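You operate a simulated robot arm through the tools that you are given. There is no shell and no other tool. Be economical: measure what you need, move in short steps, check, and stop when the job is done.

Carry out the task below with a simulated two-armed robot. There is one attempt and no reset: what you move stays moved.

TASK
Turn the orange press dial to 2.0. Count the green brushes on the top of the press bench, then put as many of the cup with green rims from the top of the press bench on the shelf beside the hatch on the far side. Close the blue drawer. Take the clear cup and put it in the tub with orange rim on the top of the test bench. Put the cup with white rim in the sink. Put the cup with red rim in the sink. Put the red tag on the draining rack away on the wall shelf over the sack stand. Do these in any order. Set down upright: cup with green rim, cup with white rim, cup with red rim.

The check looks at the end state, three seconds after you hand in, the way a careful person would. Anything else that was tipped, shoved, dropped, spilled or broken makes it a failure.

THE ROBOT
Two 7-joint arms with two-finger parallel grippers on one trunk, on a base that drives. Base frame: it is fixed to the floor where the robot stands at the start and does not move with it; the origin is under the middle of the robot, x ahead of it, y to its left, z up; the surface under the hand at the start is at about z = 0.8. Readings come in m, rad, newtons and seconds.
The left shoulder is at the start at [0.232, 0.171, 1.001], the right one opposite. Places, roughly: blue drawer [0.6, 0.2, 0.8]; clear cup [1, 1.25, 0.75]; cup with green rim [1, -0.5, 0.75]; cup with red rim [1, 2.25, 0.75]; cup with white rim [1, 2.25, 0.75]; green brush (11x5x6 cm) [0.8, -0.2, 0.8]; orange press dial [0.5, -0.2, 0.8]; red tag [0.75, 5.25, 1]; shelf beside the hatch on the far side [3.5, 2.6, 0.9]; sink [1.5, 5.1, 0.7]; tub with orange rim [1, 1, 0.75]; wall shelf over the sack stand (20x135 cm) [1.48, -3.42, 1.2]. Payload 4.4 kg a hand.
The TCP of each hand is the grasp point between the finger pads, 0.023 m short of the fingertips. In the tool frame z runs along the fingers and y along their closing line. Largest opening 0.094 m; finger width 0.038, thickness 0.01; the body of the gripper, 0.054 by 0.096 m, starts 0.039 m behind the TCP.
Orientation is that of the tool frame in the base frame, as a unit quaternion [x, y, z, w]. With the fingers straight down and closing along the base's y, the tool's x points along the base's -x, its y along +y and its z along -z.

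THE INTERFACE
- The arms move only by the tool step_arm. It takes "left_plan", "right_plan" or both (then of equal length, played together; a hand with none holds still); each is a list that holds one entry, the list of rows, each a list of 6 numbers: the shift along the tool's x, y, z in units of 500 mm (1.0 is 500 mm), then the turn, a rotation vector about the tool's x, y, z in units of 45 degrees (1.0 is 45 degrees). In form: [[[x, y, z, ax, ay, az], ...]]. A call has 1 to 20 rows; each row is the pose to reach, as a shift and turn from the pose commanded when the call began, along the tool's axes at that moment. "left_grip" and "right_grip" are, for a hand that has rows, the opening in per cent of the stroke, from 0 (shut) to 100 (fully open), set as the call begins (left out, the last holds). A call with a number of a shift or a turn outside -1 to 1 is refused whole. A row lasts 0.2 s, in which the tool goes at most 0.05 m and 0.15 rad; a call with a longer step from one row to the next is refused whole, and so is a gripper value outside its range. Where a pose cannot be reached the arm comes as near as it can. A force on the tool above 40 N (or 10 N above the force at the start of the call, whichever is more), or a blocked arm, ends the call early, and 0.2 s more pass. Each finger travels about 0.072 m/s and halts on what it meets, pressing with about 39 N; the grip force reading is that of the motor and also rises with nothing between the fingers. The clock runs only during rows and for 0.2 s after the last one: add rows that repeat a pose to give the fingers time. It gives the time, the measured TCP pose, the force on the tool (base axes), the opening and the grip force at its end, in the units of the frame above (readings bear some noise), with the torque about the TCP (base axes, N m) and any sound that the robot's microphone picked up.
- Cameras (640 x 400 px; columns grow to the right, rows downward): "scene" is now at [0.3861, -0.0093, 1.1356]; the picture's right is [-0.10, -0.99, 0.00], its down [-0.42, 0.04, -0.91] and it looks along [0.90, -0.09, -0.42] (base axes); focal length 214 px, centre (320, 200). "left" rides on the left gripper at [0.086, -0.016, -0.074] in its tool frame; the picture's right is [0.18, 0.98, 0.00], its down [-0.58, 0.11, -0.81] and it looks along [-0.79, 0.15, 0.59] (tool axes); focal length 243 px, centre (320, 200). "right" rides on the right gripper at [0.086, 0.016, -0.075] in its tool frame; the picture's right is [-0.18, 0.98, 0.00], its down [-0.58, -0.11, -0.81] and it looks along [-0.79, -0.15, 0.59] (tool axes); focal length 243 px, centre (320, 200). There is no depth. A picture from a camera that has moved, and an enlarged one, comes with that camera's place and axes in the base frame and with its lens.
- camera(camera): a new picture of that camera. It takes no simulated time.
- move_column(by): slides the trunk up (or, below 0, down) by that many m; the arms and the scene camera ride with it, the base frame stays. It gives what a move gives, with no picture.
- drive_base(legs): drives the robot by 1 to 6 legs, each [ahead, left, turn to the left] in m, m and rad, along the robot's own axes; the way and the turn of a leg run together, so that a leg with both is an arc; at most 1.5 m and 3.142 rad a leg. The arms and the cameras ride along, it lands a little off, and it stops where it bumps. It gives what a move gives.
- head_to(pan, tilt): turns the head with the scene camera to pan (to the left, within 1.396 rad either way) and tilt (down, from -0.506 to 1.204), counted from straight ahead of the robot. It gives what a move gives.
- close_up(camera, box): a new picture of the part [left, top, right, bottom] of that camera's present view, enlarged. It takes no simulated time.
- finish_job(): hands the job in; it is judged then, once.

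Go step by step. Nothing tells you exact positions but the pictures and the camera data: compare them with the known pose of the tool, close in by small moves and look again before you grip or let go. The budget is 207 turns and 190 pictures, counting those below and the enlarged ones. Unless the task says otherwise, let go and move clear before handing in.

The tools are called after "Request:" as name(argument=value, ...) on one line, values as JSON. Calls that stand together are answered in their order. step_arm: Moves the arms, as the interface text tells. Its arguments: {"type":"object","properties":{"left_plan":{"type":"array","items":{"type":"array","items":{"type":"array","items":{"type":"number"}}}},"left_grip":{"type":"number"},"right_plan":{"type":"array","items":{"type":"array","items":{"type":"array","items":{"type":"number"}}}},"right_grip":{"type":"number"}},"required":[]} The other tools are called the same way: move_column (by) slides the trunk up or down; drive_base (legs) drives the base; head_to (pan, tilt) turns the head that bears the scene camera; camera (camera) takes a picture; close_up (camera, box) takes an enlarged picture of a part of a camera's view; finish_job () hands the job in.

At the start:

```text
clock: 0.0
left_eef_pos: [0.6374, 0.1365, 1.1787]
left_orientation: [0.0, 1.0, -0.001, 0.0]
left_wrist_force: [0.1, 0.1, 0.4]
left_wrist_torque: [0.0, -0.01, -0.02]
left_width: 0.0939
left_finger_force: 0.1
right_eef_pos: [0.4991, -0.2346, 1.1161]
right_orientation: [0.0, 1.0, 0.0, 0.0]
right_wrist_force: [-0.2, 0.1, 0.7]
right_wrist_torque: [0.0, -0.03, -0.02]
right_width: 0.0942
right_finger_force: 0.1
trunk travel left (down, up): [-0.025, 0.363]
robot x, y, heading: [0.001, 0.0018, -0.005]
head pan, tilt: [-0.101, 0.431]
```

scene: 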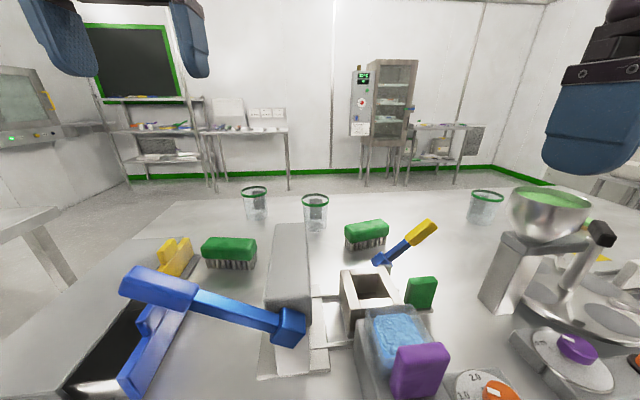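
right: 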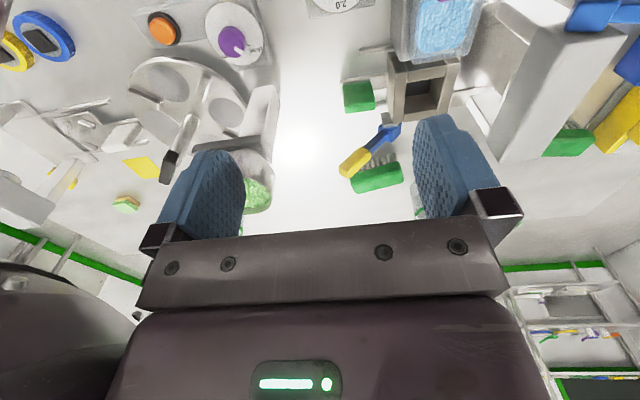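
left: 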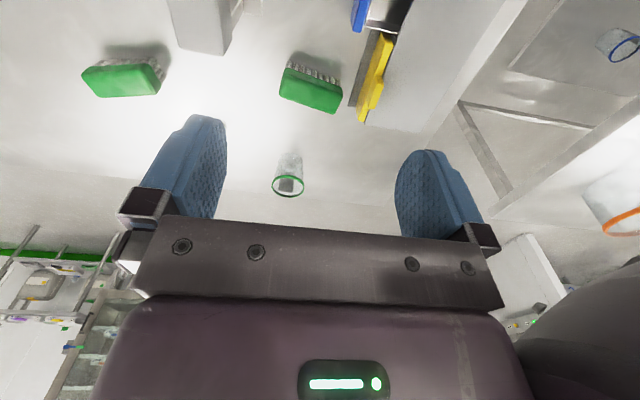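

I see the press bench with two green brushes, three green-rimmed cups, a press and dials. I will look around first.

Request:
head_to(pan=0.0, tilt=0.9)

Request:
camera(camera="scene")

Request:
head_to(pan=-0.7, tilt=0.6)

Request:
camera(camera="scene")

Request:
head_to(pan=0.9, tilt=0.5)

Request:
camera(camera="scene")

```text
clock: 0.9
left_eef_pos: [0.6369, 0.1369, 1.1799]
left_orientation: [-0.001, 1.0, 0.0, 0.0]
left_wrist_force: [0.2, 0.4, 0.1]
left_wrist_torque: [-0.02, 0.02, 0.0]
left_width: 0.094
left_finger_force: 0.0
right_eef_pos: [0.4987, -0.2356, 1.1168]
right_orientation: [-0.001, 1.0, 0.0, 0.0]
right_wrist_force: [0.8, 0.2, 0.2]
right_wrist_torque: [-0.01, 0.01, -0.01]
right_width: 0.0942
right_finger_force: 0.0
trunk travel left (down, up): [-0.025, 0.363]
robot x, y, heading: [-0.001, -0.0001, 0.001]
head pan, tilt: [0.0, 0.901]
```

```text
186 pictures are left
camera scene: at [0.3699, 0.0001, 1.0956], right [0.0, -1.0, 0.0], down [-0.78, 0.0, -0.62], along [0.62, 0.0, -0.78], focal length 214 px, centre (320, 200)
```

scene: 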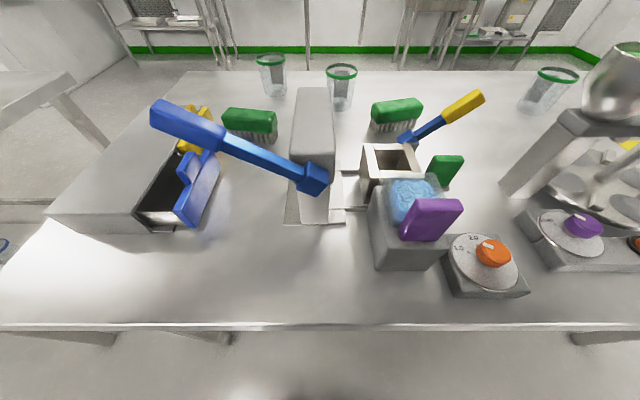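

```text
clock: 2.0
left_eef_pos: [0.6376, 0.1369, 1.1796]
left_orientation: [0.0, 1.0, 0.0, 0.0]
left_wrist_force: [0.0, 0.1, -0.3]
left_wrist_torque: [0.01, 0.05, 0.01]
left_width: 0.0941
left_finger_force: 0.1
right_eef_pos: [0.4983, -0.2348, 1.116]
right_orientation: [0.0, 1.0, -0.001, -0.001]
right_wrist_force: [0.4, 0.1, -0.5]
right_wrist_torque: [0.0, 0.02, -0.01]
right_width: 0.0942
right_finger_force: 0.0
trunk travel left (down, up): [-0.025, 0.363]
robot x, y, heading: [0.0024, 0.0002, -0.002]
head pan, tilt: [-0.7, 0.6]
```

```text
185 pictures are left
camera scene: at [0.3621, -0.0568, 1.1202], right [-0.64, -0.77, 0.0], down [-0.43, 0.36, -0.82], along [0.63, -0.53, -0.57], focal length 214 px, centre (320, 200)
```

scene: 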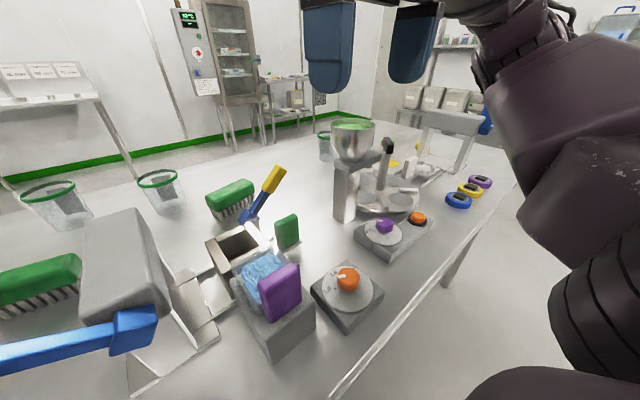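

```text
clock: 3.6
left_eef_pos: [0.6367, 0.1361, 1.1792]
left_orientation: [0.0, 1.0, 0.0, 0.0]
left_wrist_force: [-0.1, 0.3, 0.1]
left_wrist_torque: [0.01, 0.02, -0.02]
left_width: 0.094
left_finger_force: 0.0
right_eef_pos: [0.4984, -0.235, 1.116]
right_orientation: [0.0, 1.0, 0.0, 0.0]
right_wrist_force: [-0.2, 0.2, 0.4]
right_wrist_torque: [0.0, 0.01, -0.02]
right_width: 0.0942
right_finger_force: 0.0
trunk travel left (down, up): [-0.025, 0.363]
robot x, y, heading: [0.0004, -0.0002, -0.001]
head pan, tilt: [0.901, 0.499]
```

```text
184 pictures are left
camera scene: at [0.351, 0.0714, 1.1294], right [0.78, -0.62, 0.0], down [-0.3, -0.38, -0.88], along [0.55, 0.69, -0.48], focal length 214 px, centre (320, 200)
```

scene: 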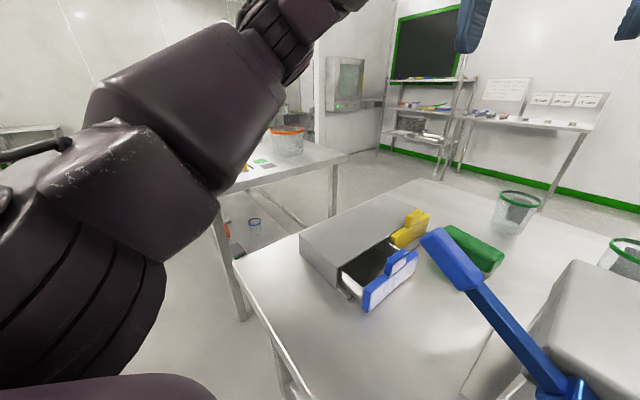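

Two brushes are clear so far; I'll look closer for hidden ones and at the drawer and dial.

Request:
close_up(camera="scene", box=[220, 160, 560, 372])

Request:
head_to(pan=-0.4, tilt=0.8)

Request:
close_up(camera="scene", box=[160, 100, 560, 350])

Request:
close_up(camera="right", box=[0, 0, 400, 250])

```text
1.88 times, centred on (390, 266) of scene
camera zoom: at [0.351, 0.0714, 1.1294], right [0.78, -0.62, 0.0], down [-0.3, -0.38, -0.88], along [0.55, 0.69, -0.48], focal length 404 px, centre (188, 76)
```

zoom: 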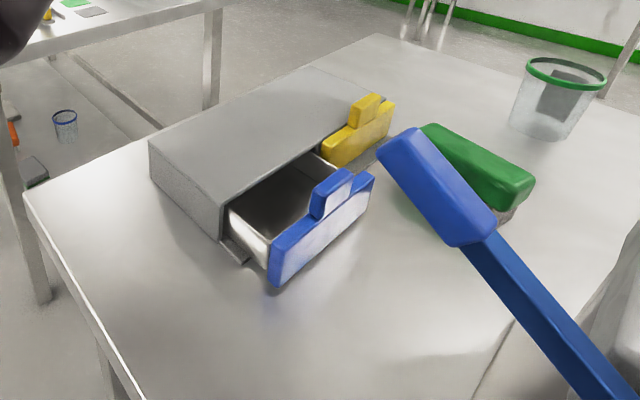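

```text
clock: 5.1
left_eef_pos: [0.6365, 0.1369, 1.18]
left_orientation: [-0.001, 1.0, 0.0, 0.0]
left_wrist_force: [0.4, -0.7, -0.9]
left_wrist_torque: [0.0, -0.01, 0.0]
left_width: 0.0938
left_finger_force: 0.1
right_eef_pos: [0.4986, -0.2341, 1.1164]
right_orientation: [0.001, 1.0, 0.0, -0.001]
right_wrist_force: [-0.2, -0.1, -0.2]
right_wrist_torque: [-0.03, 0.02, 0.0]
right_width: 0.0941
right_finger_force: 0.0
trunk travel left (down, up): [-0.025, 0.363]
robot x, y, heading: [0.0013, 0.0006, 0.003]
head pan, tilt: [-0.4, 0.799]
```

```text
1.60 times, centred on (360, 225) of scene
camera zoom: at [0.3687, -0.0312, 1.1034], right [-0.39, -0.92, 0.0], down [-0.66, 0.28, -0.7], along [0.64, -0.27, -0.72], focal length 343 px, centre (256, 160)
```

zoom: 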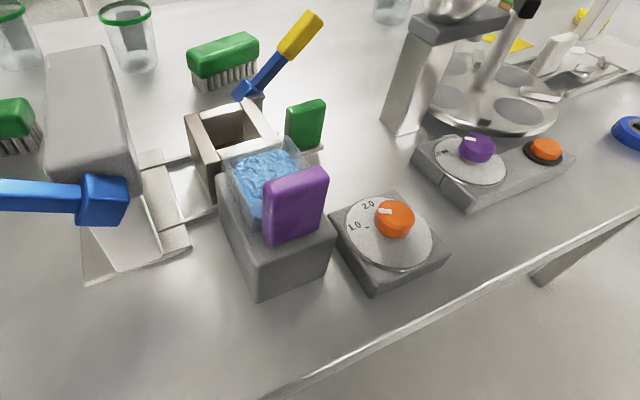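

```text
1.60 times, centred on (200, 125) of right
camera zoom: at [0.4123, -0.2188, 1.191], right [0.18, 0.98, 0.0], down [0.58, -0.11, 0.81], along [0.79, -0.15, -0.59], focal length 388 px, centre (512, 320)
```

zoom: 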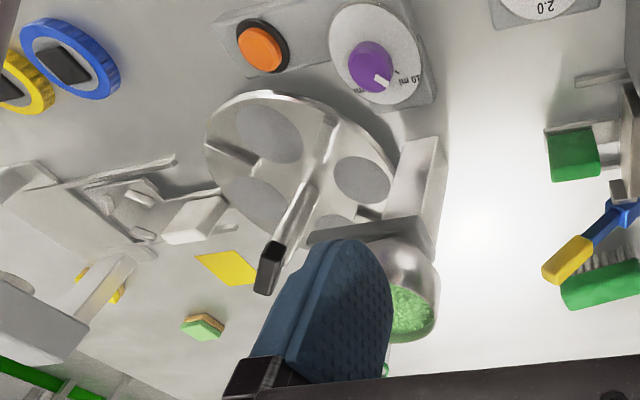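

The dial is near [0.476, -0.204]; it's slightly too close, so I'll back off a bit and look at it with the right hand's camera.

Request:
drive_base(legs=[[-0.15, 0, 0]])

Request:
camera(camera="right")

Request:
head_to(pan=-0.45, tilt=0.55)

Request:
camera(camera="scene")

```text
clock: 6.5
left_eef_pos: [0.4876, 0.1379, 1.1799]
left_orientation: [0.0, 1.0, 0.0, 0.0]
left_wrist_force: [-0.6, 1.1, -0.1]
left_wrist_torque: [0.02, 0.02, 0.0]
left_width: 0.0939
left_finger_force: 0.1
right_eef_pos: [0.3489, -0.2336, 1.1173]
right_orientation: [-0.001, 1.0, 0.001, 0.0]
right_wrist_force: [-0.5, 0.0, 0.5]
right_wrist_torque: [-0.02, -0.01, 0.02]
right_width: 0.0941
right_finger_force: 0.0
trunk travel left (down, up): [-0.025, 0.363]
robot x, y, heading: [-0.1495, -0.0006, 0.005]
head pan, tilt: [-0.4, 0.799]
```

```text
180 pictures are left
camera right: at [0.2628, -0.2184, 1.1912], right [0.18, 0.98, 0.0], down [0.58, -0.11, 0.81], along [0.79, -0.15, -0.59], focal length 243 px, centre (320, 200)
```

right: 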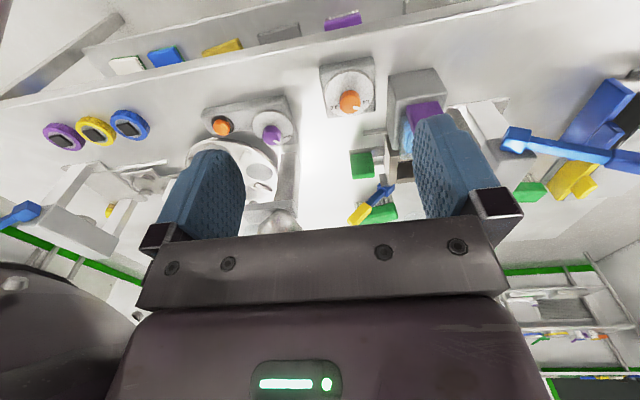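

```text
clock: 7.3
left_eef_pos: [0.4885, 0.1374, 1.1779]
left_orientation: [-0.001, 1.0, 0.001, 0.0]
left_wrist_force: [0.0, -0.1, 0.8]
left_wrist_torque: [0.0, 0.02, 0.0]
left_width: 0.0938
left_finger_force: 0.2
right_eef_pos: [0.351, -0.2346, 1.1161]
right_orientation: [-0.001, 1.0, 0.001, 0.0]
right_wrist_force: [0.0, 0.4, -0.5]
right_wrist_torque: [-0.01, 0.0, 0.0]
right_width: 0.0939
right_finger_force: 0.1
trunk travel left (down, up): [-0.025, 0.363]
robot x, y, heading: [-0.1494, -0.0016, -0.002]
head pan, tilt: [-0.45, 0.55]
```

```text
179 pictures are left
camera scene: at [0.2261, -0.0386, 1.1247], right [-0.43, -0.9, 0.0], down [-0.47, 0.23, -0.85], along [0.77, -0.37, -0.52], focal length 214 px, centre (320, 200)
```

scene: 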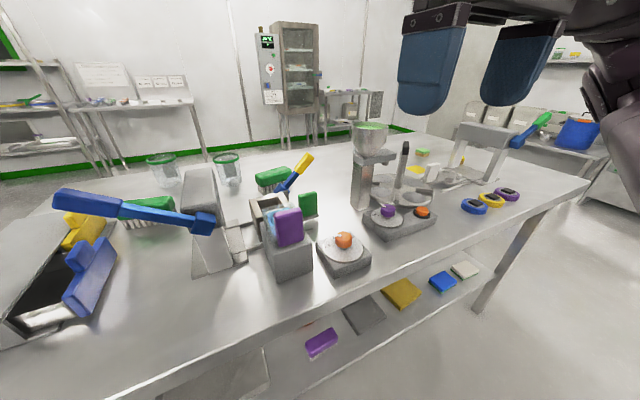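

Request:
close_up(camera="scene", box=[330, 90, 620, 270])

Request:
close_up(camera="scene", box=[280, 200, 400, 280])

Request:
close_up(camera="right", box=[310, 50, 390, 130])

```text
2.21 times, centred on (475, 180) of scene
camera zoom: at [0.2261, -0.0386, 1.1247], right [-0.43, -0.9, 0.0], down [-0.47, 0.23, -0.85], along [0.77, -0.37, -0.52], focal length 473 px, centre (-22, 244)
```

zoom: 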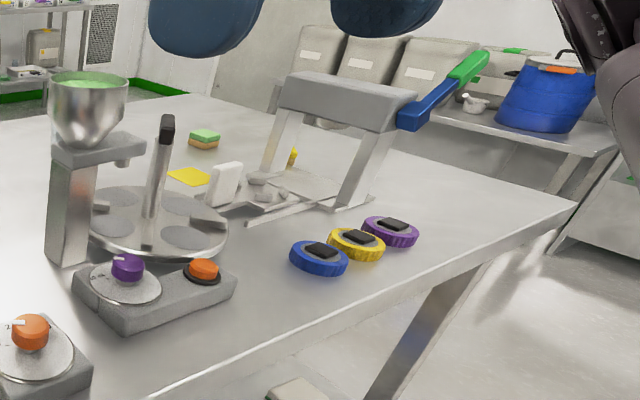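

```text
5.00 times, centred on (340, 240) of scene
camera zoom: at [0.2261, -0.0386, 1.1247], right [-0.43, -0.9, 0.0], down [-0.47, 0.23, -0.85], along [0.77, -0.37, -0.52], focal length 1072 px, centre (220, 0)
```

zoom: 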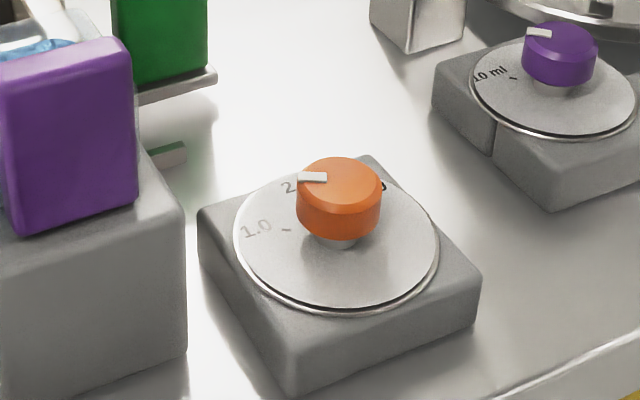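

```text
5.00 times, centred on (350, 90) of right
camera zoom: at [0.2635, -0.2184, 1.191], right [0.18, 0.98, 0.0], down [0.58, -0.11, 0.81], along [0.79, -0.15, -0.59], focal length 1213 px, centre (170, 750)
```

zoom: 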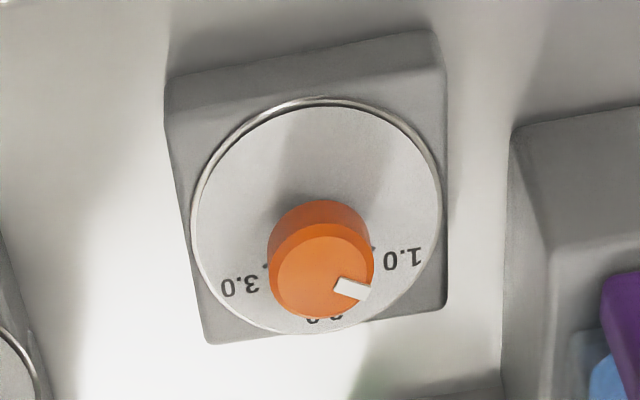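

The press dial points to about 1.0 (1.0 lies toward +y, 2.0 toward +x), with the knob near [0.478, -0.212, 0.865]. I'll move the right hand above it with a pre-turn and look.

Request:
step_arm(right_plan=[[[-0.051, 0.009, 0.046, 0, 0, -0.133], [-0.102, 0.018, 0.092, 0, 0, -0.267], [-0.154, 0.027, 0.139, 0, 0, -0.4], [-0.205, 0.036, 0.185, 0, 0, -0.533], [-0.256, 0.045, 0.232, 0, 0, -0.667], [-0.256, 0.045, 0.232, 0, 0, -0.667]]], right_grip=55)

Request:
camera(camera="right")

Request:
head_to(pan=-0.3, tilt=0.6)

Request:
close_up(camera="scene", box=[240, 100, 480, 250])

```text
clock: 8.7
left_eef_pos: [0.4876, 0.1366, 1.1801]
left_orientation: [-0.001, 1.0, 0.0, 0.0]
left_wrist_force: [-0.5, -0.1, 0.4]
left_wrist_torque: [0.0, 0.0, -0.04]
left_width: 0.0943
left_finger_force: 0.0
right_eef_pos: [0.4787, -0.2122, 1.0]
right_orientation: [-0.261, 0.965, 0.0, 0.0]
right_wrist_force: [-0.1, 0.0, -0.3]
right_wrist_torque: [0.05, -0.02, 0.0]
right_width: 0.0518
right_finger_force: 0.1
trunk travel left (down, up): [-0.025, 0.363]
robot x, y, heading: [-0.1476, -0.0019, 0.001]
head pan, tilt: [-0.45, 0.55]
```

```text
175 pictures are left
camera right: at [0.3957, -0.2416, 1.0741], right [-0.33, 0.94, 0.0], down [0.56, 0.2, 0.81], along [0.76, 0.27, -0.59], focal length 243 px, centre (320, 200)
```

right: 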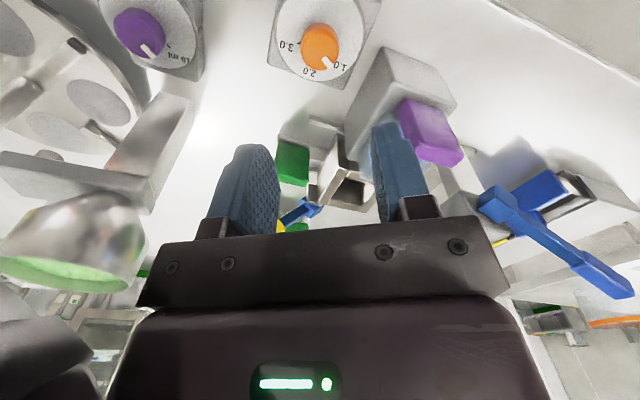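

```text
clock: 9.4
left_eef_pos: [0.4881, 0.1377, 1.1798]
left_orientation: [-0.001, 1.0, 0.0, 0.0]
left_wrist_force: [0.5, -0.7, -0.5]
left_wrist_torque: [-0.01, -0.03, -0.03]
left_width: 0.094
left_finger_force: 0.1
right_eef_pos: [0.48, -0.2124, 0.9996]
right_orientation: [-0.259, 0.966, 0.0, 0.0]
right_wrist_force: [-0.2, -0.6, -0.5]
right_wrist_torque: [0.0, 0.02, -0.01]
right_width: 0.0518
right_finger_force: 0.1
trunk travel left (down, up): [-0.025, 0.363]
robot x, y, heading: [-0.148, 0.0006, 0.001]
head pan, tilt: [-0.3, 0.6]
```

```text
2.67 times, centred on (360, 175) of scene
camera zoom: at [0.2296, -0.0257, 1.1203], right [-0.3, -0.96, 0.0], down [-0.54, 0.17, -0.83], along [0.79, -0.24, -0.56], focal length 572 px, centre (213, 267)
```

zoom: 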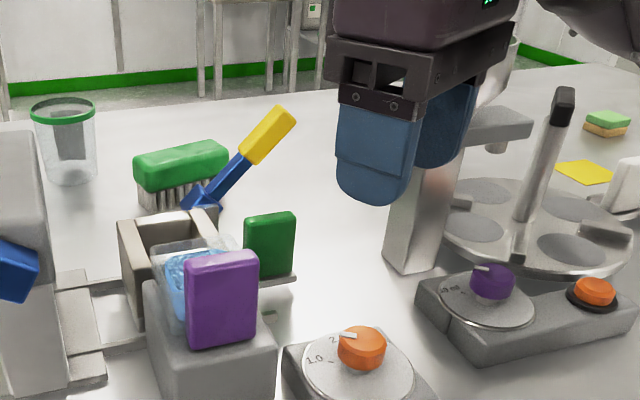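

Request:
close_up(camera="right", box=[260, 0, 380, 90])

Request:
step_arm(right_plan=[[[0.002, 0.002, 0.06, 0, 0, 0], [0.004, 0.003, 0.12, 0, 0, 0], [0.005, 0.003, 0.18, 0, 0, 0], [0.005, 0.003, 0.26, 0, 0, 0], [0.005, 0.003, 0.26, 0, 0, 0]]], right_grip=55)

Request:
close_up(camera="scene", box=[240, 130, 480, 280])

Request:
camera(camera="right")

```text
4.44 times, centred on (320, 45) of right
camera zoom: at [0.396, -0.2415, 1.0738], right [-0.33, 0.94, 0.0], down [0.56, 0.2, 0.81], along [0.76, 0.27, -0.59], focal length 1078 px, centre (320, 889)
```

zoom: 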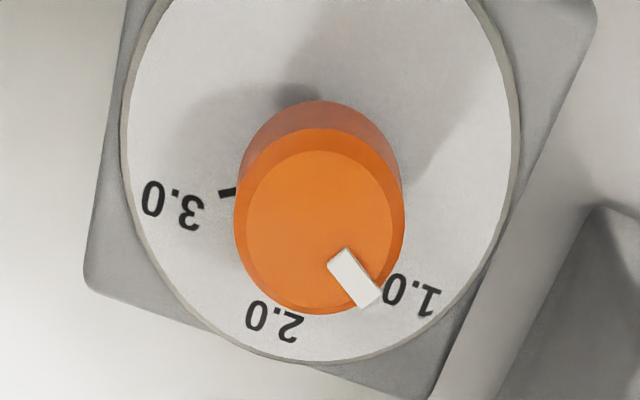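

```text
clock: 10.6
left_eef_pos: [0.4876, 0.1381, 1.1787]
left_orientation: [-0.001, 1.0, 0.0, 0.0]
left_wrist_force: [-0.1, -0.2, -0.2]
left_wrist_torque: [-0.04, -0.03, 0.05]
left_width: 0.094
left_finger_force: 0.1
right_eef_pos: [0.4733, -0.2122, 0.8701]
right_orientation: [-0.259, 0.966, 0.0, -0.001]
right_wrist_force: [-0.5, -0.3, -0.3]
right_wrist_torque: [0.03, -0.01, -0.01]
right_width: 0.0516
right_finger_force: 0.0
trunk travel left (down, up): [-0.025, 0.363]
robot x, y, heading: [-0.1506, -0.0006, 0.001]
head pan, tilt: [-0.3, 0.6]
```

```text
2.67 times, centred on (360, 205) of scene
camera zoom: at [0.2293, -0.0256, 1.1205], right [-0.29, -0.96, 0.0], down [-0.54, 0.17, -0.83], along [0.79, -0.24, -0.56], focal length 572 px, centre (213, 187)
```

zoom: 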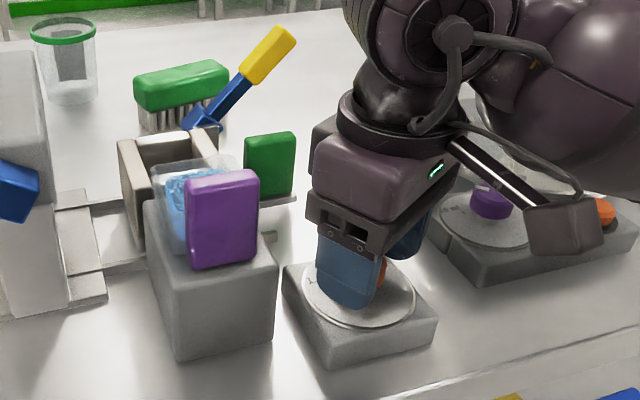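

```text
171 pictures are left
camera right: at [0.3904, -0.2417, 0.9447], right [-0.33, 0.94, 0.0], down [0.56, 0.2, 0.81], along [0.76, 0.27, -0.59], focal length 243 px, centre (320, 200)
```

right: 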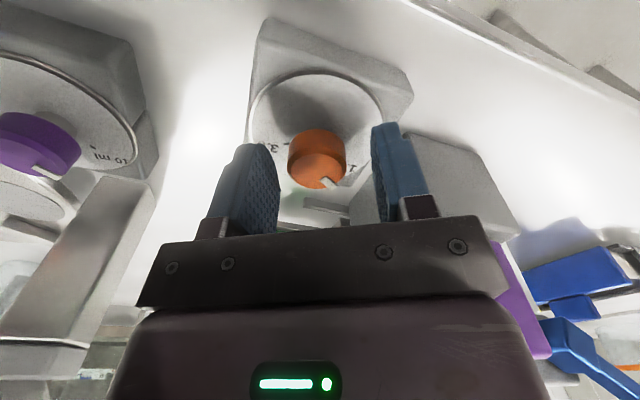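

Fingers straddle the knob, pointer is at 1.0. Grip, then turn about 54° clockwise (from above).

Request:
step_arm(right_plan=[[[0, 0, 0, 0, 0, 0], [0, 0, 0, 0, 0, 0], [0, 0, 0, 0, 0, 0], [0, 0, 0, 0, 0, 0]]], right_grip=0)

Request:
step_arm(right_plan=[[[0, 0, 0, 0, 0, 0.15], [0, 0, 0, 0, 0, 0.3], [0, 0, 0, 0, 0, 0.45], [0, 0, 0, 0, 0, 0.6], [0, 0, 0, 0, 0, 0.75], [0, 0, 0, 0, 0, 0.9], [0, 0, 0, 0, 0, 1.0], [0, 0, 0, 0, 0, 1.0]]])

Request:
step_arm(right_plan=[[[0, 0, 0, 0, 0, 0.1], [0, 0, 0, 0, 0, 0.2], [0, 0, 0, 0, 0, 0.2]]])

Request:
camera(camera="right")

```text
clock: 11.6
left_eef_pos: [0.4876, 0.1355, 1.1791]
left_orientation: [-0.002, 1.0, 0.0, 0.0]
left_wrist_force: [0.5, 0.1, 0.0]
left_wrist_torque: [-0.03, -0.01, -0.01]
left_width: 0.0942
left_finger_force: 0.1
right_eef_pos: [0.4749, -0.2145, 0.8697]
right_orientation: [-0.258, 0.966, 0.0, 0.0]
right_wrist_force: [16.1, -21.5, 4.4]
right_wrist_torque: [-0.78, -0.44, -0.15]
right_width: 0.0314
right_finger_force: 45.2
trunk travel left (down, up): [-0.025, 0.363]
robot x, y, heading: [-0.1516, 0.0054, 0.001]
head pan, tilt: [-0.3, 0.6]
```

```text
clock: 13.4
left_eef_pos: [0.488, 0.1378, 1.1791]
left_orientation: [-0.001, 1.0, 0.0, 0.0]
left_wrist_force: [-0.9, -0.8, 0.9]
left_wrist_torque: [-0.01, -0.04, -0.01]
left_width: 0.0941
left_finger_force: 0.0
right_eef_pos: [0.4743, -0.2107, 0.8714]
right_orientation: [0.13, 0.991, 0.001, -0.002]
right_wrist_force: [-6.0, 5.5, -5.3]
right_wrist_torque: [0.44, -0.19, 0.01]
right_width: 0.0316
right_finger_force: 45.6
trunk travel left (down, up): [-0.025, 0.363]
robot x, y, heading: [-0.1484, -0.0006, -0.001]
head pan, tilt: [-0.3, 0.6]
```

```text
clock: 14.2
left_eef_pos: [0.4884, 0.1396, 1.1785]
left_orientation: [-0.001, 1.0, -0.001, 0.0]
left_wrist_force: [1.0, -0.2, -0.5]
left_wrist_torque: [0.01, 0.01, -0.02]
left_width: 0.0941
left_finger_force: 0.1
right_eef_pos: [0.4753, -0.2088, 0.8704]
right_orientation: [0.206, 0.979, 0.001, -0.002]
right_wrist_force: [-8.0, 24.5, -10.4]
right_wrist_torque: [0.56, 0.55, 0.08]
right_width: 0.0316
right_finger_force: 44.9
trunk travel left (down, up): [-0.025, 0.363]
robot x, y, heading: [-0.1532, 0.0009, -0.002]
head pan, tilt: [-0.3, 0.6]
```

```text
170 pictures are left
camera right: at [0.4023, -0.1599, 0.9446], right [0.57, 0.82, 0.0], down [0.49, -0.33, 0.8], along [0.66, -0.46, -0.59], focal length 243 px, centre (320, 200)
```

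right: 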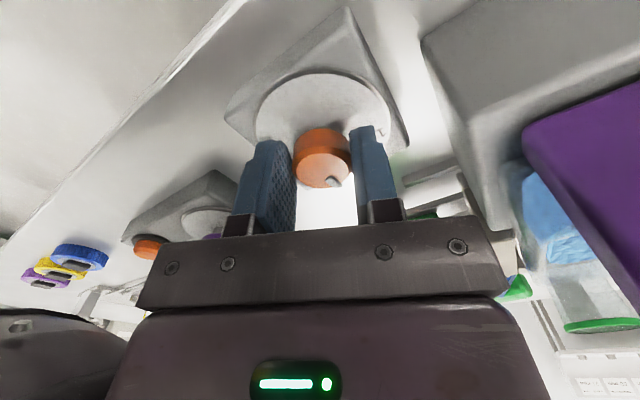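

The knob turned with the hand. Release, lift, and verify the pointer.

Request:
step_arm(right_plan=[[[0, 0, 0, 0, 0, 0], [0, 0, 0, 0, 0, 0], [0, 0, 0, 0, 0, 0], [0, 0, -0.08, 0, 0, 0], [0, 0, -0.16, 0, 0, 0], [0, 0, -0.26, 0, 0, 0], [0, 0, -0.26, 0, 0, -0.15], [0, 0, -0.26, 0, 0, -0.3], [0, 0, -0.26, 0, 0, -0.45], [0, 0, -0.26, 0, 0, -0.53], [0, 0, -0.26, 0, 0, -0.53]]], right_grip=60)

Request:
close_up(camera="right", box=[260, 0, 380, 90])

Request:
close_up(camera="scene", box=[300, 180, 420, 280])

```text
clock: 16.6
left_eef_pos: [0.4881, 0.1369, 1.1794]
left_orientation: [-0.002, 1.0, 0.001, 0.0]
left_wrist_force: [0.0, -0.2, 0.1]
left_wrist_torque: [0.02, -0.01, -0.01]
left_width: 0.094
left_finger_force: 0.1
right_eef_pos: [0.475, -0.2123, 1.0005]
right_orientation: [0.0, 1.0, 0.0, 0.0]
right_wrist_force: [0.3, -0.3, 0.6]
right_wrist_torque: [0.0, -0.02, 0.01]
right_width: 0.0564
right_finger_force: 0.0
trunk travel left (down, up): [-0.025, 0.363]
robot x, y, heading: [-0.1475, -0.0007, -0.002]
head pan, tilt: [-0.3, 0.6]
```

```text
4.44 times, centred on (320, 45) of right
camera zoom: at [0.3878, -0.1961, 1.0752], right [0.18, 0.98, 0.0], down [0.58, -0.11, 0.81], along [0.79, -0.15, -0.59], focal length 1078 px, centre (320, 889)
```

zoom: 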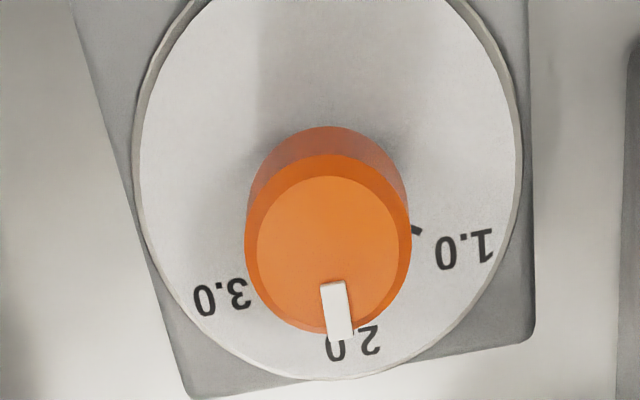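

```text
4.00 times, centred on (360, 230) of scene
camera zoom: at [0.2297, -0.0257, 1.1203], right [-0.29, -0.96, 0.0], down [-0.54, 0.17, -0.83], along [0.79, -0.24, -0.56], focal length 858 px, centre (160, 80)
```

zoom: 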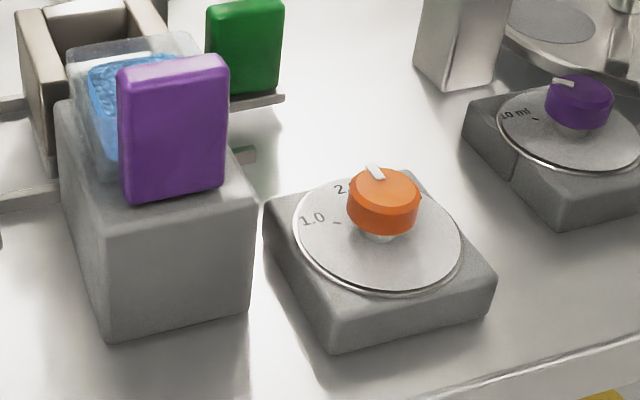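

The dial reads 2.0. Next the blue drawer: its front is near [0.62, 0.195], open ~6 cm toward -y, with the press lever's end at about [0.53, 0.11, 1.0]. I'll shift left and bring the left hand, turned 90°, above the spot in front of the drawer.

Request:
drive_base(legs=[[0, 0.2, 0]])

Request:
step_arm(left_plan=[[[0, 0, 0, 0, 0, -0.15], [0, 0, 0, 0, 0, -0.3], [0, 0, 0, 0, 0, -0.45], [0, 0, 0, 0, 0, -0.6], [0, 0, 0, 0, 0, -0.75], [0, 0, 0, 0, 0, -0.9], [0, 0, 0, 0, 0, -1.0]]], left_grip=0)

Request:
step_arm(left_plan=[[[0, 0, 0, 0, 0, -0.15], [0, 0, 0, 0, 0, -0.3], [0, 0, 0, 0, 0, -0.45], [0, 0, 0, 0, 0, -0.6], [0, 0, 0, 0, 0, -0.75], [0, 0, 0, 0, 0, -0.9], [0, 0, 0, 0, 0, -1.0], [0, 0, 0, 0, 0, -1.0]]])

Request:
head_to(pan=0.1, tilt=0.7)

Request:
camera(camera="scene")

Request:
camera(camera="left")

```text
clock: 19.0
left_eef_pos: [0.4869, 0.3411, 1.178]
left_orientation: [0.0, 1.0, 0.0, 0.0]
left_wrist_force: [0.3, -0.4, 0.2]
left_wrist_torque: [-0.02, -0.03, 0.0]
left_width: 0.0941
left_finger_force: 0.1
right_eef_pos: [0.4743, -0.0076, 1.0018]
right_orientation: [0.0, 1.0, 0.0, -0.001]
right_wrist_force: [0.4, -0.2, 0.1]
right_wrist_torque: [-0.04, 0.05, 0.01]
right_width: 0.0563
right_finger_force: 0.0
trunk travel left (down, up): [-0.025, 0.363]
robot x, y, heading: [-0.1493, 0.2031, 0.001]
head pan, tilt: [-0.3, 0.6]
```

```text
clock: 20.6
left_eef_pos: [0.4882, 0.3422, 1.1785]
left_orientation: [-0.384, 0.923, 0.0, -0.001]
left_wrist_force: [-0.2, -0.1, 0.3]
left_wrist_torque: [-0.02, -0.01, 0.02]
left_width: 0.0
left_finger_force: 39.0
right_eef_pos: [0.4744, -0.008, 0.9991]
right_orientation: [0.001, 1.0, 0.0, -0.001]
right_wrist_force: [-0.1, 0.3, 0.0]
right_wrist_torque: [-0.01, 0.02, 0.05]
right_width: 0.0565
right_finger_force: 0.1
trunk travel left (down, up): [-0.025, 0.363]
robot x, y, heading: [-0.1483, 0.2045, -0.001]
head pan, tilt: [-0.3, 0.6]
```

```text
clock: 22.4
left_eef_pos: [0.4872, 0.3403, 1.1786]
left_orientation: [0.708, -0.707, 0.001, 0.0]
left_wrist_force: [-0.3, 0.3, -0.4]
left_wrist_torque: [-0.03, 0.01, -0.03]
left_width: 0.0001
left_finger_force: 39.1
right_eef_pos: [0.4751, -0.0083, 1.0016]
right_orientation: [0.002, 1.0, 0.0, 0.0]
right_wrist_force: [0.2, -0.3, 0.1]
right_wrist_torque: [-0.01, -0.02, 0.0]
right_width: 0.0563
right_finger_force: 0.1
trunk travel left (down, up): [-0.025, 0.363]
robot x, y, heading: [-0.1484, 0.2059, -0.004]
head pan, tilt: [-0.3, 0.6]
```

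```text
clock: 23.2
left_eef_pos: [0.4876, 0.3406, 1.1782]
left_orientation: [0.707, -0.707, 0.0, 0.0]
left_wrist_force: [0.1, 0.8, -0.3]
left_wrist_torque: [0.03, 0.01, 0.01]
left_width: 0.0
left_finger_force: 38.8
right_eef_pos: [0.4741, -0.008, 1.0007]
right_orientation: [0.001, 1.0, 0.0, 0.001]
right_wrist_force: [-1.2, -0.4, 0.4]
right_wrist_torque: [-0.01, 0.02, -0.01]
right_width: 0.0564
right_finger_force: 0.1
trunk travel left (down, up): [-0.025, 0.363]
robot x, y, heading: [-0.1551, 0.2026, -0.001]
head pan, tilt: [0.099, 0.7]
```

```text
167 pictures are left
camera scene: at [0.2296, 0.2128, 1.1117], right [0.1, -1.0, 0.0], down [-0.64, -0.06, -0.77], along [0.76, 0.08, -0.64], focal length 214 px, centre (320, 200)
```

scene: 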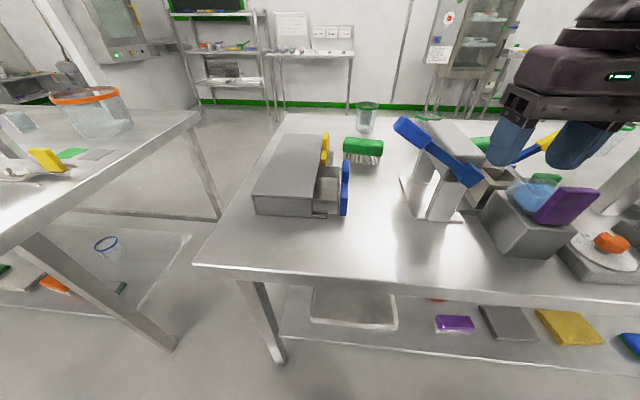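

```text
166 pictures are left
camera left: at [0.5037, 0.2541, 1.2534], right [-0.98, -0.18, 0.0], down [-0.11, 0.58, 0.81], along [-0.15, 0.79, -0.59], focal length 243 px, centre (320, 200)
```

left: 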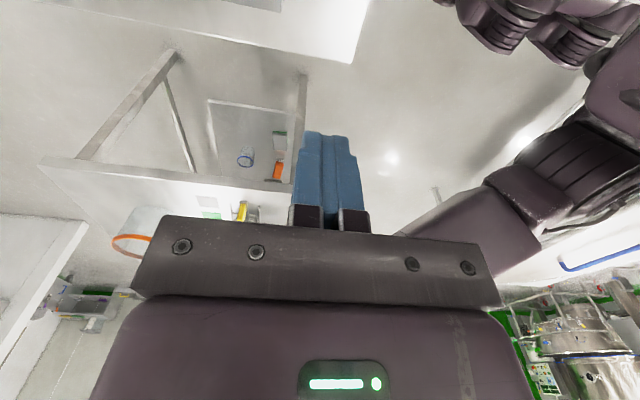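

Drawer panel spans x≈0.55–0.68 at y≈0.195, top at z≈0.86. I'll move the left hand to above [0.635, 0.12] and the right hand up and away.

Request:
step_arm(left_plan=[[[0.073, -0.049, 0, 0, 0, 0], [0.147, -0.098, 0, 0, 0, 0], [0.22, -0.147, 0, 0, 0, 0], [0.293, -0.196, 0, 0, 0, 0], [0.367, -0.245, 0, 0, 0, 0], [0.44, -0.294, 0, 0, 0, 0], [0.44, -0.294, 0, 0, 0, 0]]], right_plan=[[[0, 0, -0.07, 0, 0, 0], [0, 0, -0.14, 0, 0, 0], [0, 0, -0.22, 0, 0, 0], [0, -0.08, -0.24, 0, 0, 0], [0, -0.16, -0.24, 0, 0, 0], [0, -0.24, -0.24, 0, 0, 0], [0, -0.24, -0.24, 0, 0, 0]]])

Request:
camera(camera="scene")

Request:
camera(camera="left")

```text
clock: 24.9
left_eef_pos: [0.6375, 0.1224, 1.1777]
left_orientation: [0.707, -0.707, 0.0, 0.0]
left_wrist_force: [0.5, 1.0, -1.4]
left_wrist_torque: [0.0, 0.02, 0.01]
left_width: 0.0
left_finger_force: 39.2
right_eef_pos: [0.4729, -0.1296, 1.1209]
right_orientation: [-0.001, 1.0, 0.0, -0.001]
right_wrist_force: [0.4, -0.2, 0.8]
right_wrist_torque: [-0.01, 0.0, -0.02]
right_width: 0.0566
right_finger_force: 0.0
trunk travel left (down, up): [-0.025, 0.363]
robot x, y, heading: [-0.1498, 0.2049, -0.0]
head pan, tilt: [0.099, 0.7]
```

```text
165 pictures are left
camera scene: at [0.2298, 0.2141, 1.1115], right [0.1, -0.99, 0.0], down [-0.64, -0.07, -0.76], along [0.76, 0.08, -0.64], focal length 214 px, centre (320, 200)
```

scene: 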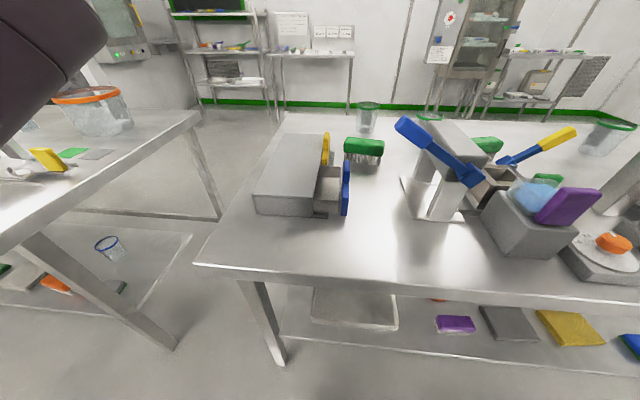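

```text
164 pictures are left
camera left: at [0.6533, 0.0358, 1.2531], right [-0.98, -0.19, 0.0], down [-0.11, 0.58, 0.81], along [-0.15, 0.79, -0.59], focal length 243 px, centre (320, 200)
```

left: 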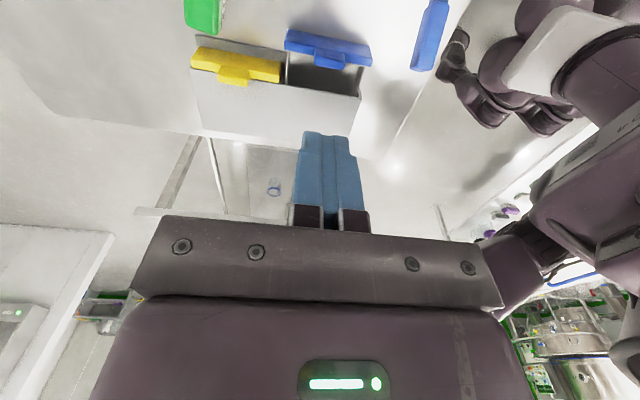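

Panel face is at y≈0.183 while the closed yellow one sits at ≈0.225. I lower the closed left fingers in front of it, avoiding the tab.

Request:
step_arm(left_plan=[[[0.02, 0, 0.09, 0, 0, 0], [0.02, 0, 0.18, 0, 0, 0], [0.02, 0, 0.27, 0, 0, 0], [0.02, 0, 0.36, 0, 0, 0], [0.02, 0, 0.45, 0, 0, 0], [0.02, 0, 0.54, 0, 0, 0], [0.02, 0, 0.631, 0, 0, 0], [0.02, 0, 0.631, 0, 0, 0]]])

Request:
camera(camera="scene")

Request:
camera(camera="left")

```text
clock: 26.5
left_eef_pos: [0.6335, 0.1085, 0.883]
left_orientation: [0.707, -0.707, 0.016, 0.004]
left_wrist_force: [-5.0, 2.9, 14.0]
left_wrist_torque: [-1.5, -0.49, -0.52]
left_width: 0.0
left_finger_force: 38.5
right_eef_pos: [0.4726, -0.1299, 1.119]
right_orientation: [0.001, 1.0, -0.001, 0.0]
right_wrist_force: [0.5, -0.6, 0.0]
right_wrist_torque: [0.01, 0.01, -0.02]
right_width: 0.0567
right_finger_force: 0.2
trunk travel left (down, up): [-0.025, 0.363]
robot x, y, heading: [-0.149, 0.2074, 0.003]
head pan, tilt: [0.099, 0.7]
stopped in row 8 (left hand): the force on the tool passed its limit at 53 N (the readings are from after the stop); the commanded pose is now the measured one
```

```text
163 pictures are left
camera scene: at [0.2293, 0.2131, 1.1119], right [0.1, -0.99, 0.0], down [-0.64, -0.06, -0.77], along [0.76, 0.08, -0.64], focal length 214 px, centre (320, 200)
```

scene: 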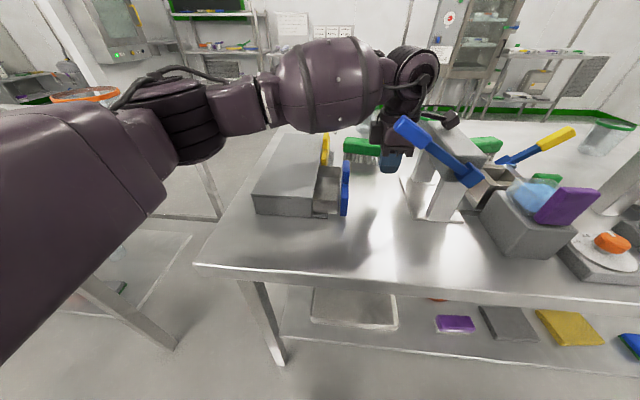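

```text
162 pictures are left
camera left: at [0.6481, 0.0232, 0.9607], right [-0.98, -0.19, -0.01], down [-0.12, 0.6, 0.79], along [-0.14, 0.78, -0.62], focal length 243 px, centre (320, 200)
```

left: 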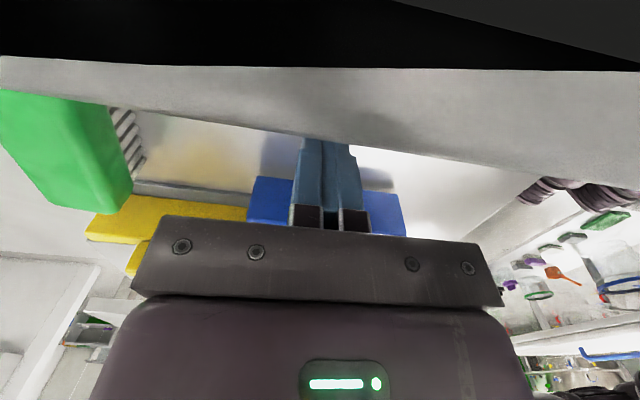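

The hand's rear (camera side) touched the press head. I lift straight up and check that nothing moved, then I'll turn the hand the other way round.

Request:
step_arm(left_plan=[[[0, 0, -0.06, 0, 0, 0], [0, 0, -0.14, 0, 0, 0], [0, 0, -0.24, 0, 0, 0], [0, 0, -0.34, 0, 0, 0], [0, 0, -0.44, 0, 0, 0], [0, 0, -0.5, 0, 0, 0], [0, 0, -0.5, 0, 0, 0]]])

Request:
camera(camera="left")

Request:
close_up(camera="scene", box=[220, 90, 620, 290])

```text
clock: 28.1
left_eef_pos: [0.6299, 0.1136, 1.1288]
left_orientation: [0.709, -0.705, 0.013, 0.004]
left_wrist_force: [0.1, -1.5, 0.5]
left_wrist_torque: [-0.01, -0.03, -0.01]
left_width: 0.0
left_finger_force: 38.9
right_eef_pos: [0.4742, -0.1303, 1.1196]
right_orientation: [0.001, 1.0, -0.001, 0.0]
right_wrist_force: [0.0, 0.2, -0.5]
right_wrist_torque: [-0.01, 0.04, 0.01]
right_width: 0.0563
right_finger_force: 0.1
trunk travel left (down, up): [-0.025, 0.363]
robot x, y, heading: [-0.1485, 0.2031, -0.002]
head pan, tilt: [0.099, 0.7]
```

```text
161 pictures are left
camera left: at [0.646, 0.029, 1.2047], right [-0.98, -0.19, -0.01], down [-0.12, 0.6, 0.79], along [-0.14, 0.78, -0.61], focal length 243 px, centre (320, 200)
```

left: 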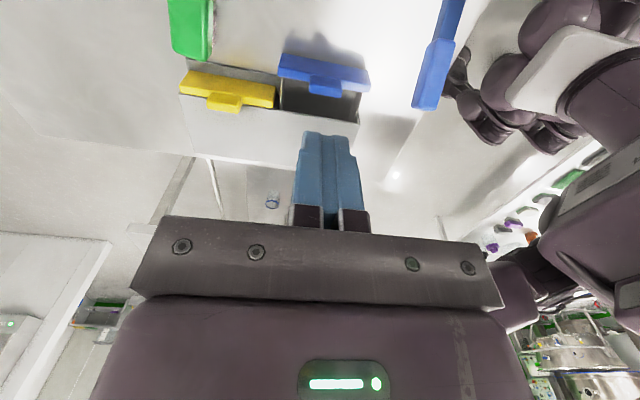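

```text
1.60 times, centred on (420, 190) of scene
camera zoom: at [0.2301, 0.213, 1.1114], right [0.1, -0.99, 0.0], down [-0.64, -0.06, -0.76], along [0.76, 0.08, -0.64], focal length 343 px, centre (160, 216)
```

zoom: 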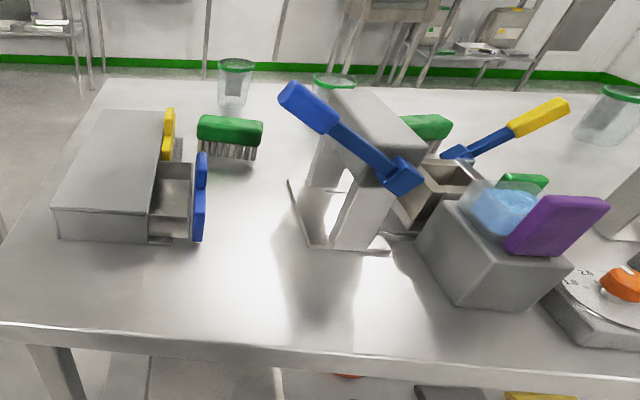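

Nothing moved. Now turning the left hand 180° (camera side away from the press).

Request:
step_arm(left_plan=[[[0, 0, 0, 0, 0, 0.18], [0, 0, 0, 0, 0, 0.36], [0, 0, 0, 0, 0, 0.54], [0, 0, 0, 0, 0, 0.72], [0, 0, 0, 0, 0, 0.9], [0, 0, 0, 0, 0, 1.0]]])

Request:
step_arm(left_plan=[[[0, 0, 0, 0, 0, 0.18], [0, 0, 0, 0, 0, 0.36], [0, 0, 0, 0, 0, 0.54], [0, 0, 0, 0, 0, 0.72], [0, 0, 0, 0, 0, 0.9], [0, 0, 0, 0, 0, 1.0]]])

Request:
step_arm(left_plan=[[[0, 0, 0, 0, 0, 0.18], [0, 0, 0, 0, 0, 0.36], [0, 0, 0, 0, 0, 0.54], [0, 0, 0, 0, 0, 0.72], [0, 0, 0, 0, 0, 0.9], [0, 0, 0, 0, 0, 1.0]]])

Request:
step_arm(left_plan=[[[0, 0, 0, 0, 0, 0.18], [0, 0, 0, 0, 0, 0.36], [0, 0, 0, 0, 0, 0.54], [0, 0, 0, 0, 0, 0.72], [0, 0, 0, 0, 0, 0.9], [0, 0, 0, 0, 0, 1.0], [0, 0, 0, 0, 0, 1.0]]])

Request:
camera(camera="scene")

```text
clock: 29.5
left_eef_pos: [0.6313, 0.1166, 1.1295]
left_orientation: [-0.384, 0.923, -0.012, 0.001]
left_wrist_force: [-0.4, 0.7, -0.5]
left_wrist_torque: [-0.01, 0.02, 0.02]
left_width: 0.0
left_finger_force: 39.1
right_eef_pos: [0.4727, -0.1313, 1.121]
right_orientation: [0.001, 1.0, 0.0, -0.001]
right_wrist_force: [0.2, 0.3, -0.5]
right_wrist_torque: [-0.01, -0.02, 0.01]
right_width: 0.0566
right_finger_force: 0.0
trunk travel left (down, up): [-0.025, 0.363]
robot x, y, heading: [-0.1532, 0.2011, 0.003]
head pan, tilt: [0.099, 0.7]
```

```text
clock: 30.9
left_eef_pos: [0.63, 0.1149, 1.1311]
left_orientation: [-0.001, 1.0, -0.012, 0.006]
left_wrist_force: [0.3, 0.4, -1.0]
left_wrist_torque: [-0.01, -0.01, -0.04]
left_width: 0.0
left_finger_force: 39.0
right_eef_pos: [0.4742, -0.1305, 1.1195]
right_orientation: [0.001, 1.0, 0.0, 0.0]
right_wrist_force: [0.0, -0.4, 0.2]
right_wrist_torque: [0.0, 0.01, -0.01]
right_width: 0.0565
right_finger_force: 0.0
trunk travel left (down, up): [-0.025, 0.363]
robot x, y, heading: [-0.1504, 0.2064, 0.001]
head pan, tilt: [0.099, 0.7]
```

```text
clock: 32.3
left_eef_pos: [0.6305, 0.1138, 1.1301]
left_orientation: [0.383, 0.924, -0.008, 0.01]
left_wrist_force: [0.4, 0.2, -0.2]
left_wrist_torque: [0.02, 0.0, -0.02]
left_width: 0.0
left_finger_force: 39.1
right_eef_pos: [0.4747, -0.1302, 1.1206]
right_orientation: [0.001, 1.0, 0.0, 0.0]
right_wrist_force: [0.2, 0.1, -1.4]
right_wrist_torque: [0.01, -0.01, 0.01]
right_width: 0.0563
right_finger_force: 0.0
trunk travel left (down, up): [-0.025, 0.363]
robot x, y, heading: [-0.1476, 0.2032, 0.003]
head pan, tilt: [0.099, 0.7]
```

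```text
clock: 33.9
left_eef_pos: [0.4773, 0.1213, 1.0957]
left_orientation: [0.704, 0.71, -0.004, 0.013]
left_wrist_force: [-0.1, 0.7, 0.7]
left_wrist_torque: [0.02, 0.01, 0.0]
left_width: 0.0001
left_finger_force: 39.1
left hand out of reach, approached as far as the arm can: row 2, 3, 4, 5, 6, 7
right_eef_pos: [0.474, -0.1307, 1.1197]
right_orientation: [0.001, 1.0, 0.001, -0.001]
right_wrist_force: [0.2, 1.0, 0.0]
right_wrist_torque: [0.01, 0.0, 0.0]
right_width: 0.0564
right_finger_force: 0.2
trunk travel left (down, up): [-0.025, 0.363]
robot x, y, heading: [-0.1519, 0.2049, -0.001]
head pan, tilt: [0.099, 0.7]
```

```text
159 pictures are left
camera scene: at [0.2298, 0.2129, 1.1116], right [0.1, -0.99, 0.0], down [-0.64, -0.06, -0.76], along [0.76, 0.08, -0.64], focal length 214 px, centre (320, 200)
```

scene: 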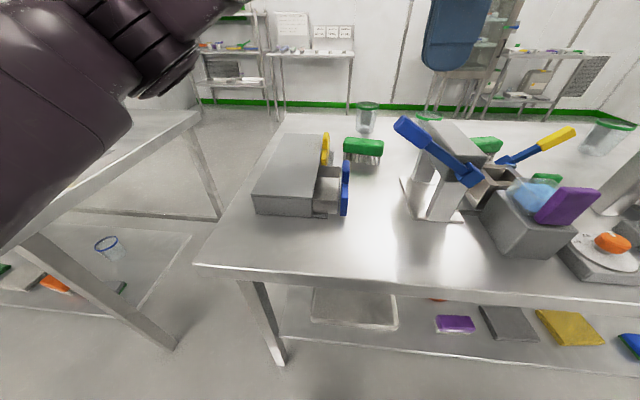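

This orientation is out of reach; the 45° one was fine. I go back to it and then over x=0.65.

Request:
step_arm(left_plan=[[[0, 0, 0, 0, 0, -0.18], [0, 0, 0, 0, 0, -0.36], [0, 0, 0, 0, 0, -0.54], [0, 0, 0, 0, 0, -0.72], [0, 0, 0, 0, 0, -0.9], [0, 0, 0, 0, 0, -1.0], [0, 0, 0, 0, 0, -1.0]]])

```text
clock: 35.5
left_eef_pos: [0.4773, 0.1183, 1.096]
left_orientation: [0.38, 0.925, -0.008, 0.01]
left_wrist_force: [0.3, 0.1, 0.4]
left_wrist_torque: [-0.02, 0.03, 0.05]
left_width: 0.0
left_finger_force: 39.0
right_eef_pos: [0.4753, -0.1295, 1.1194]
right_orientation: [0.0, 1.0, 0.0, -0.001]
right_wrist_force: [-0.3, -0.7, -0.9]
right_wrist_torque: [0.0, 0.01, -0.02]
right_width: 0.0563
right_finger_force: 0.0
trunk travel left (down, up): [-0.025, 0.363]
robot x, y, heading: [-0.1518, 0.2062, 0.002]
head pan, tilt: [0.099, 0.7]
```

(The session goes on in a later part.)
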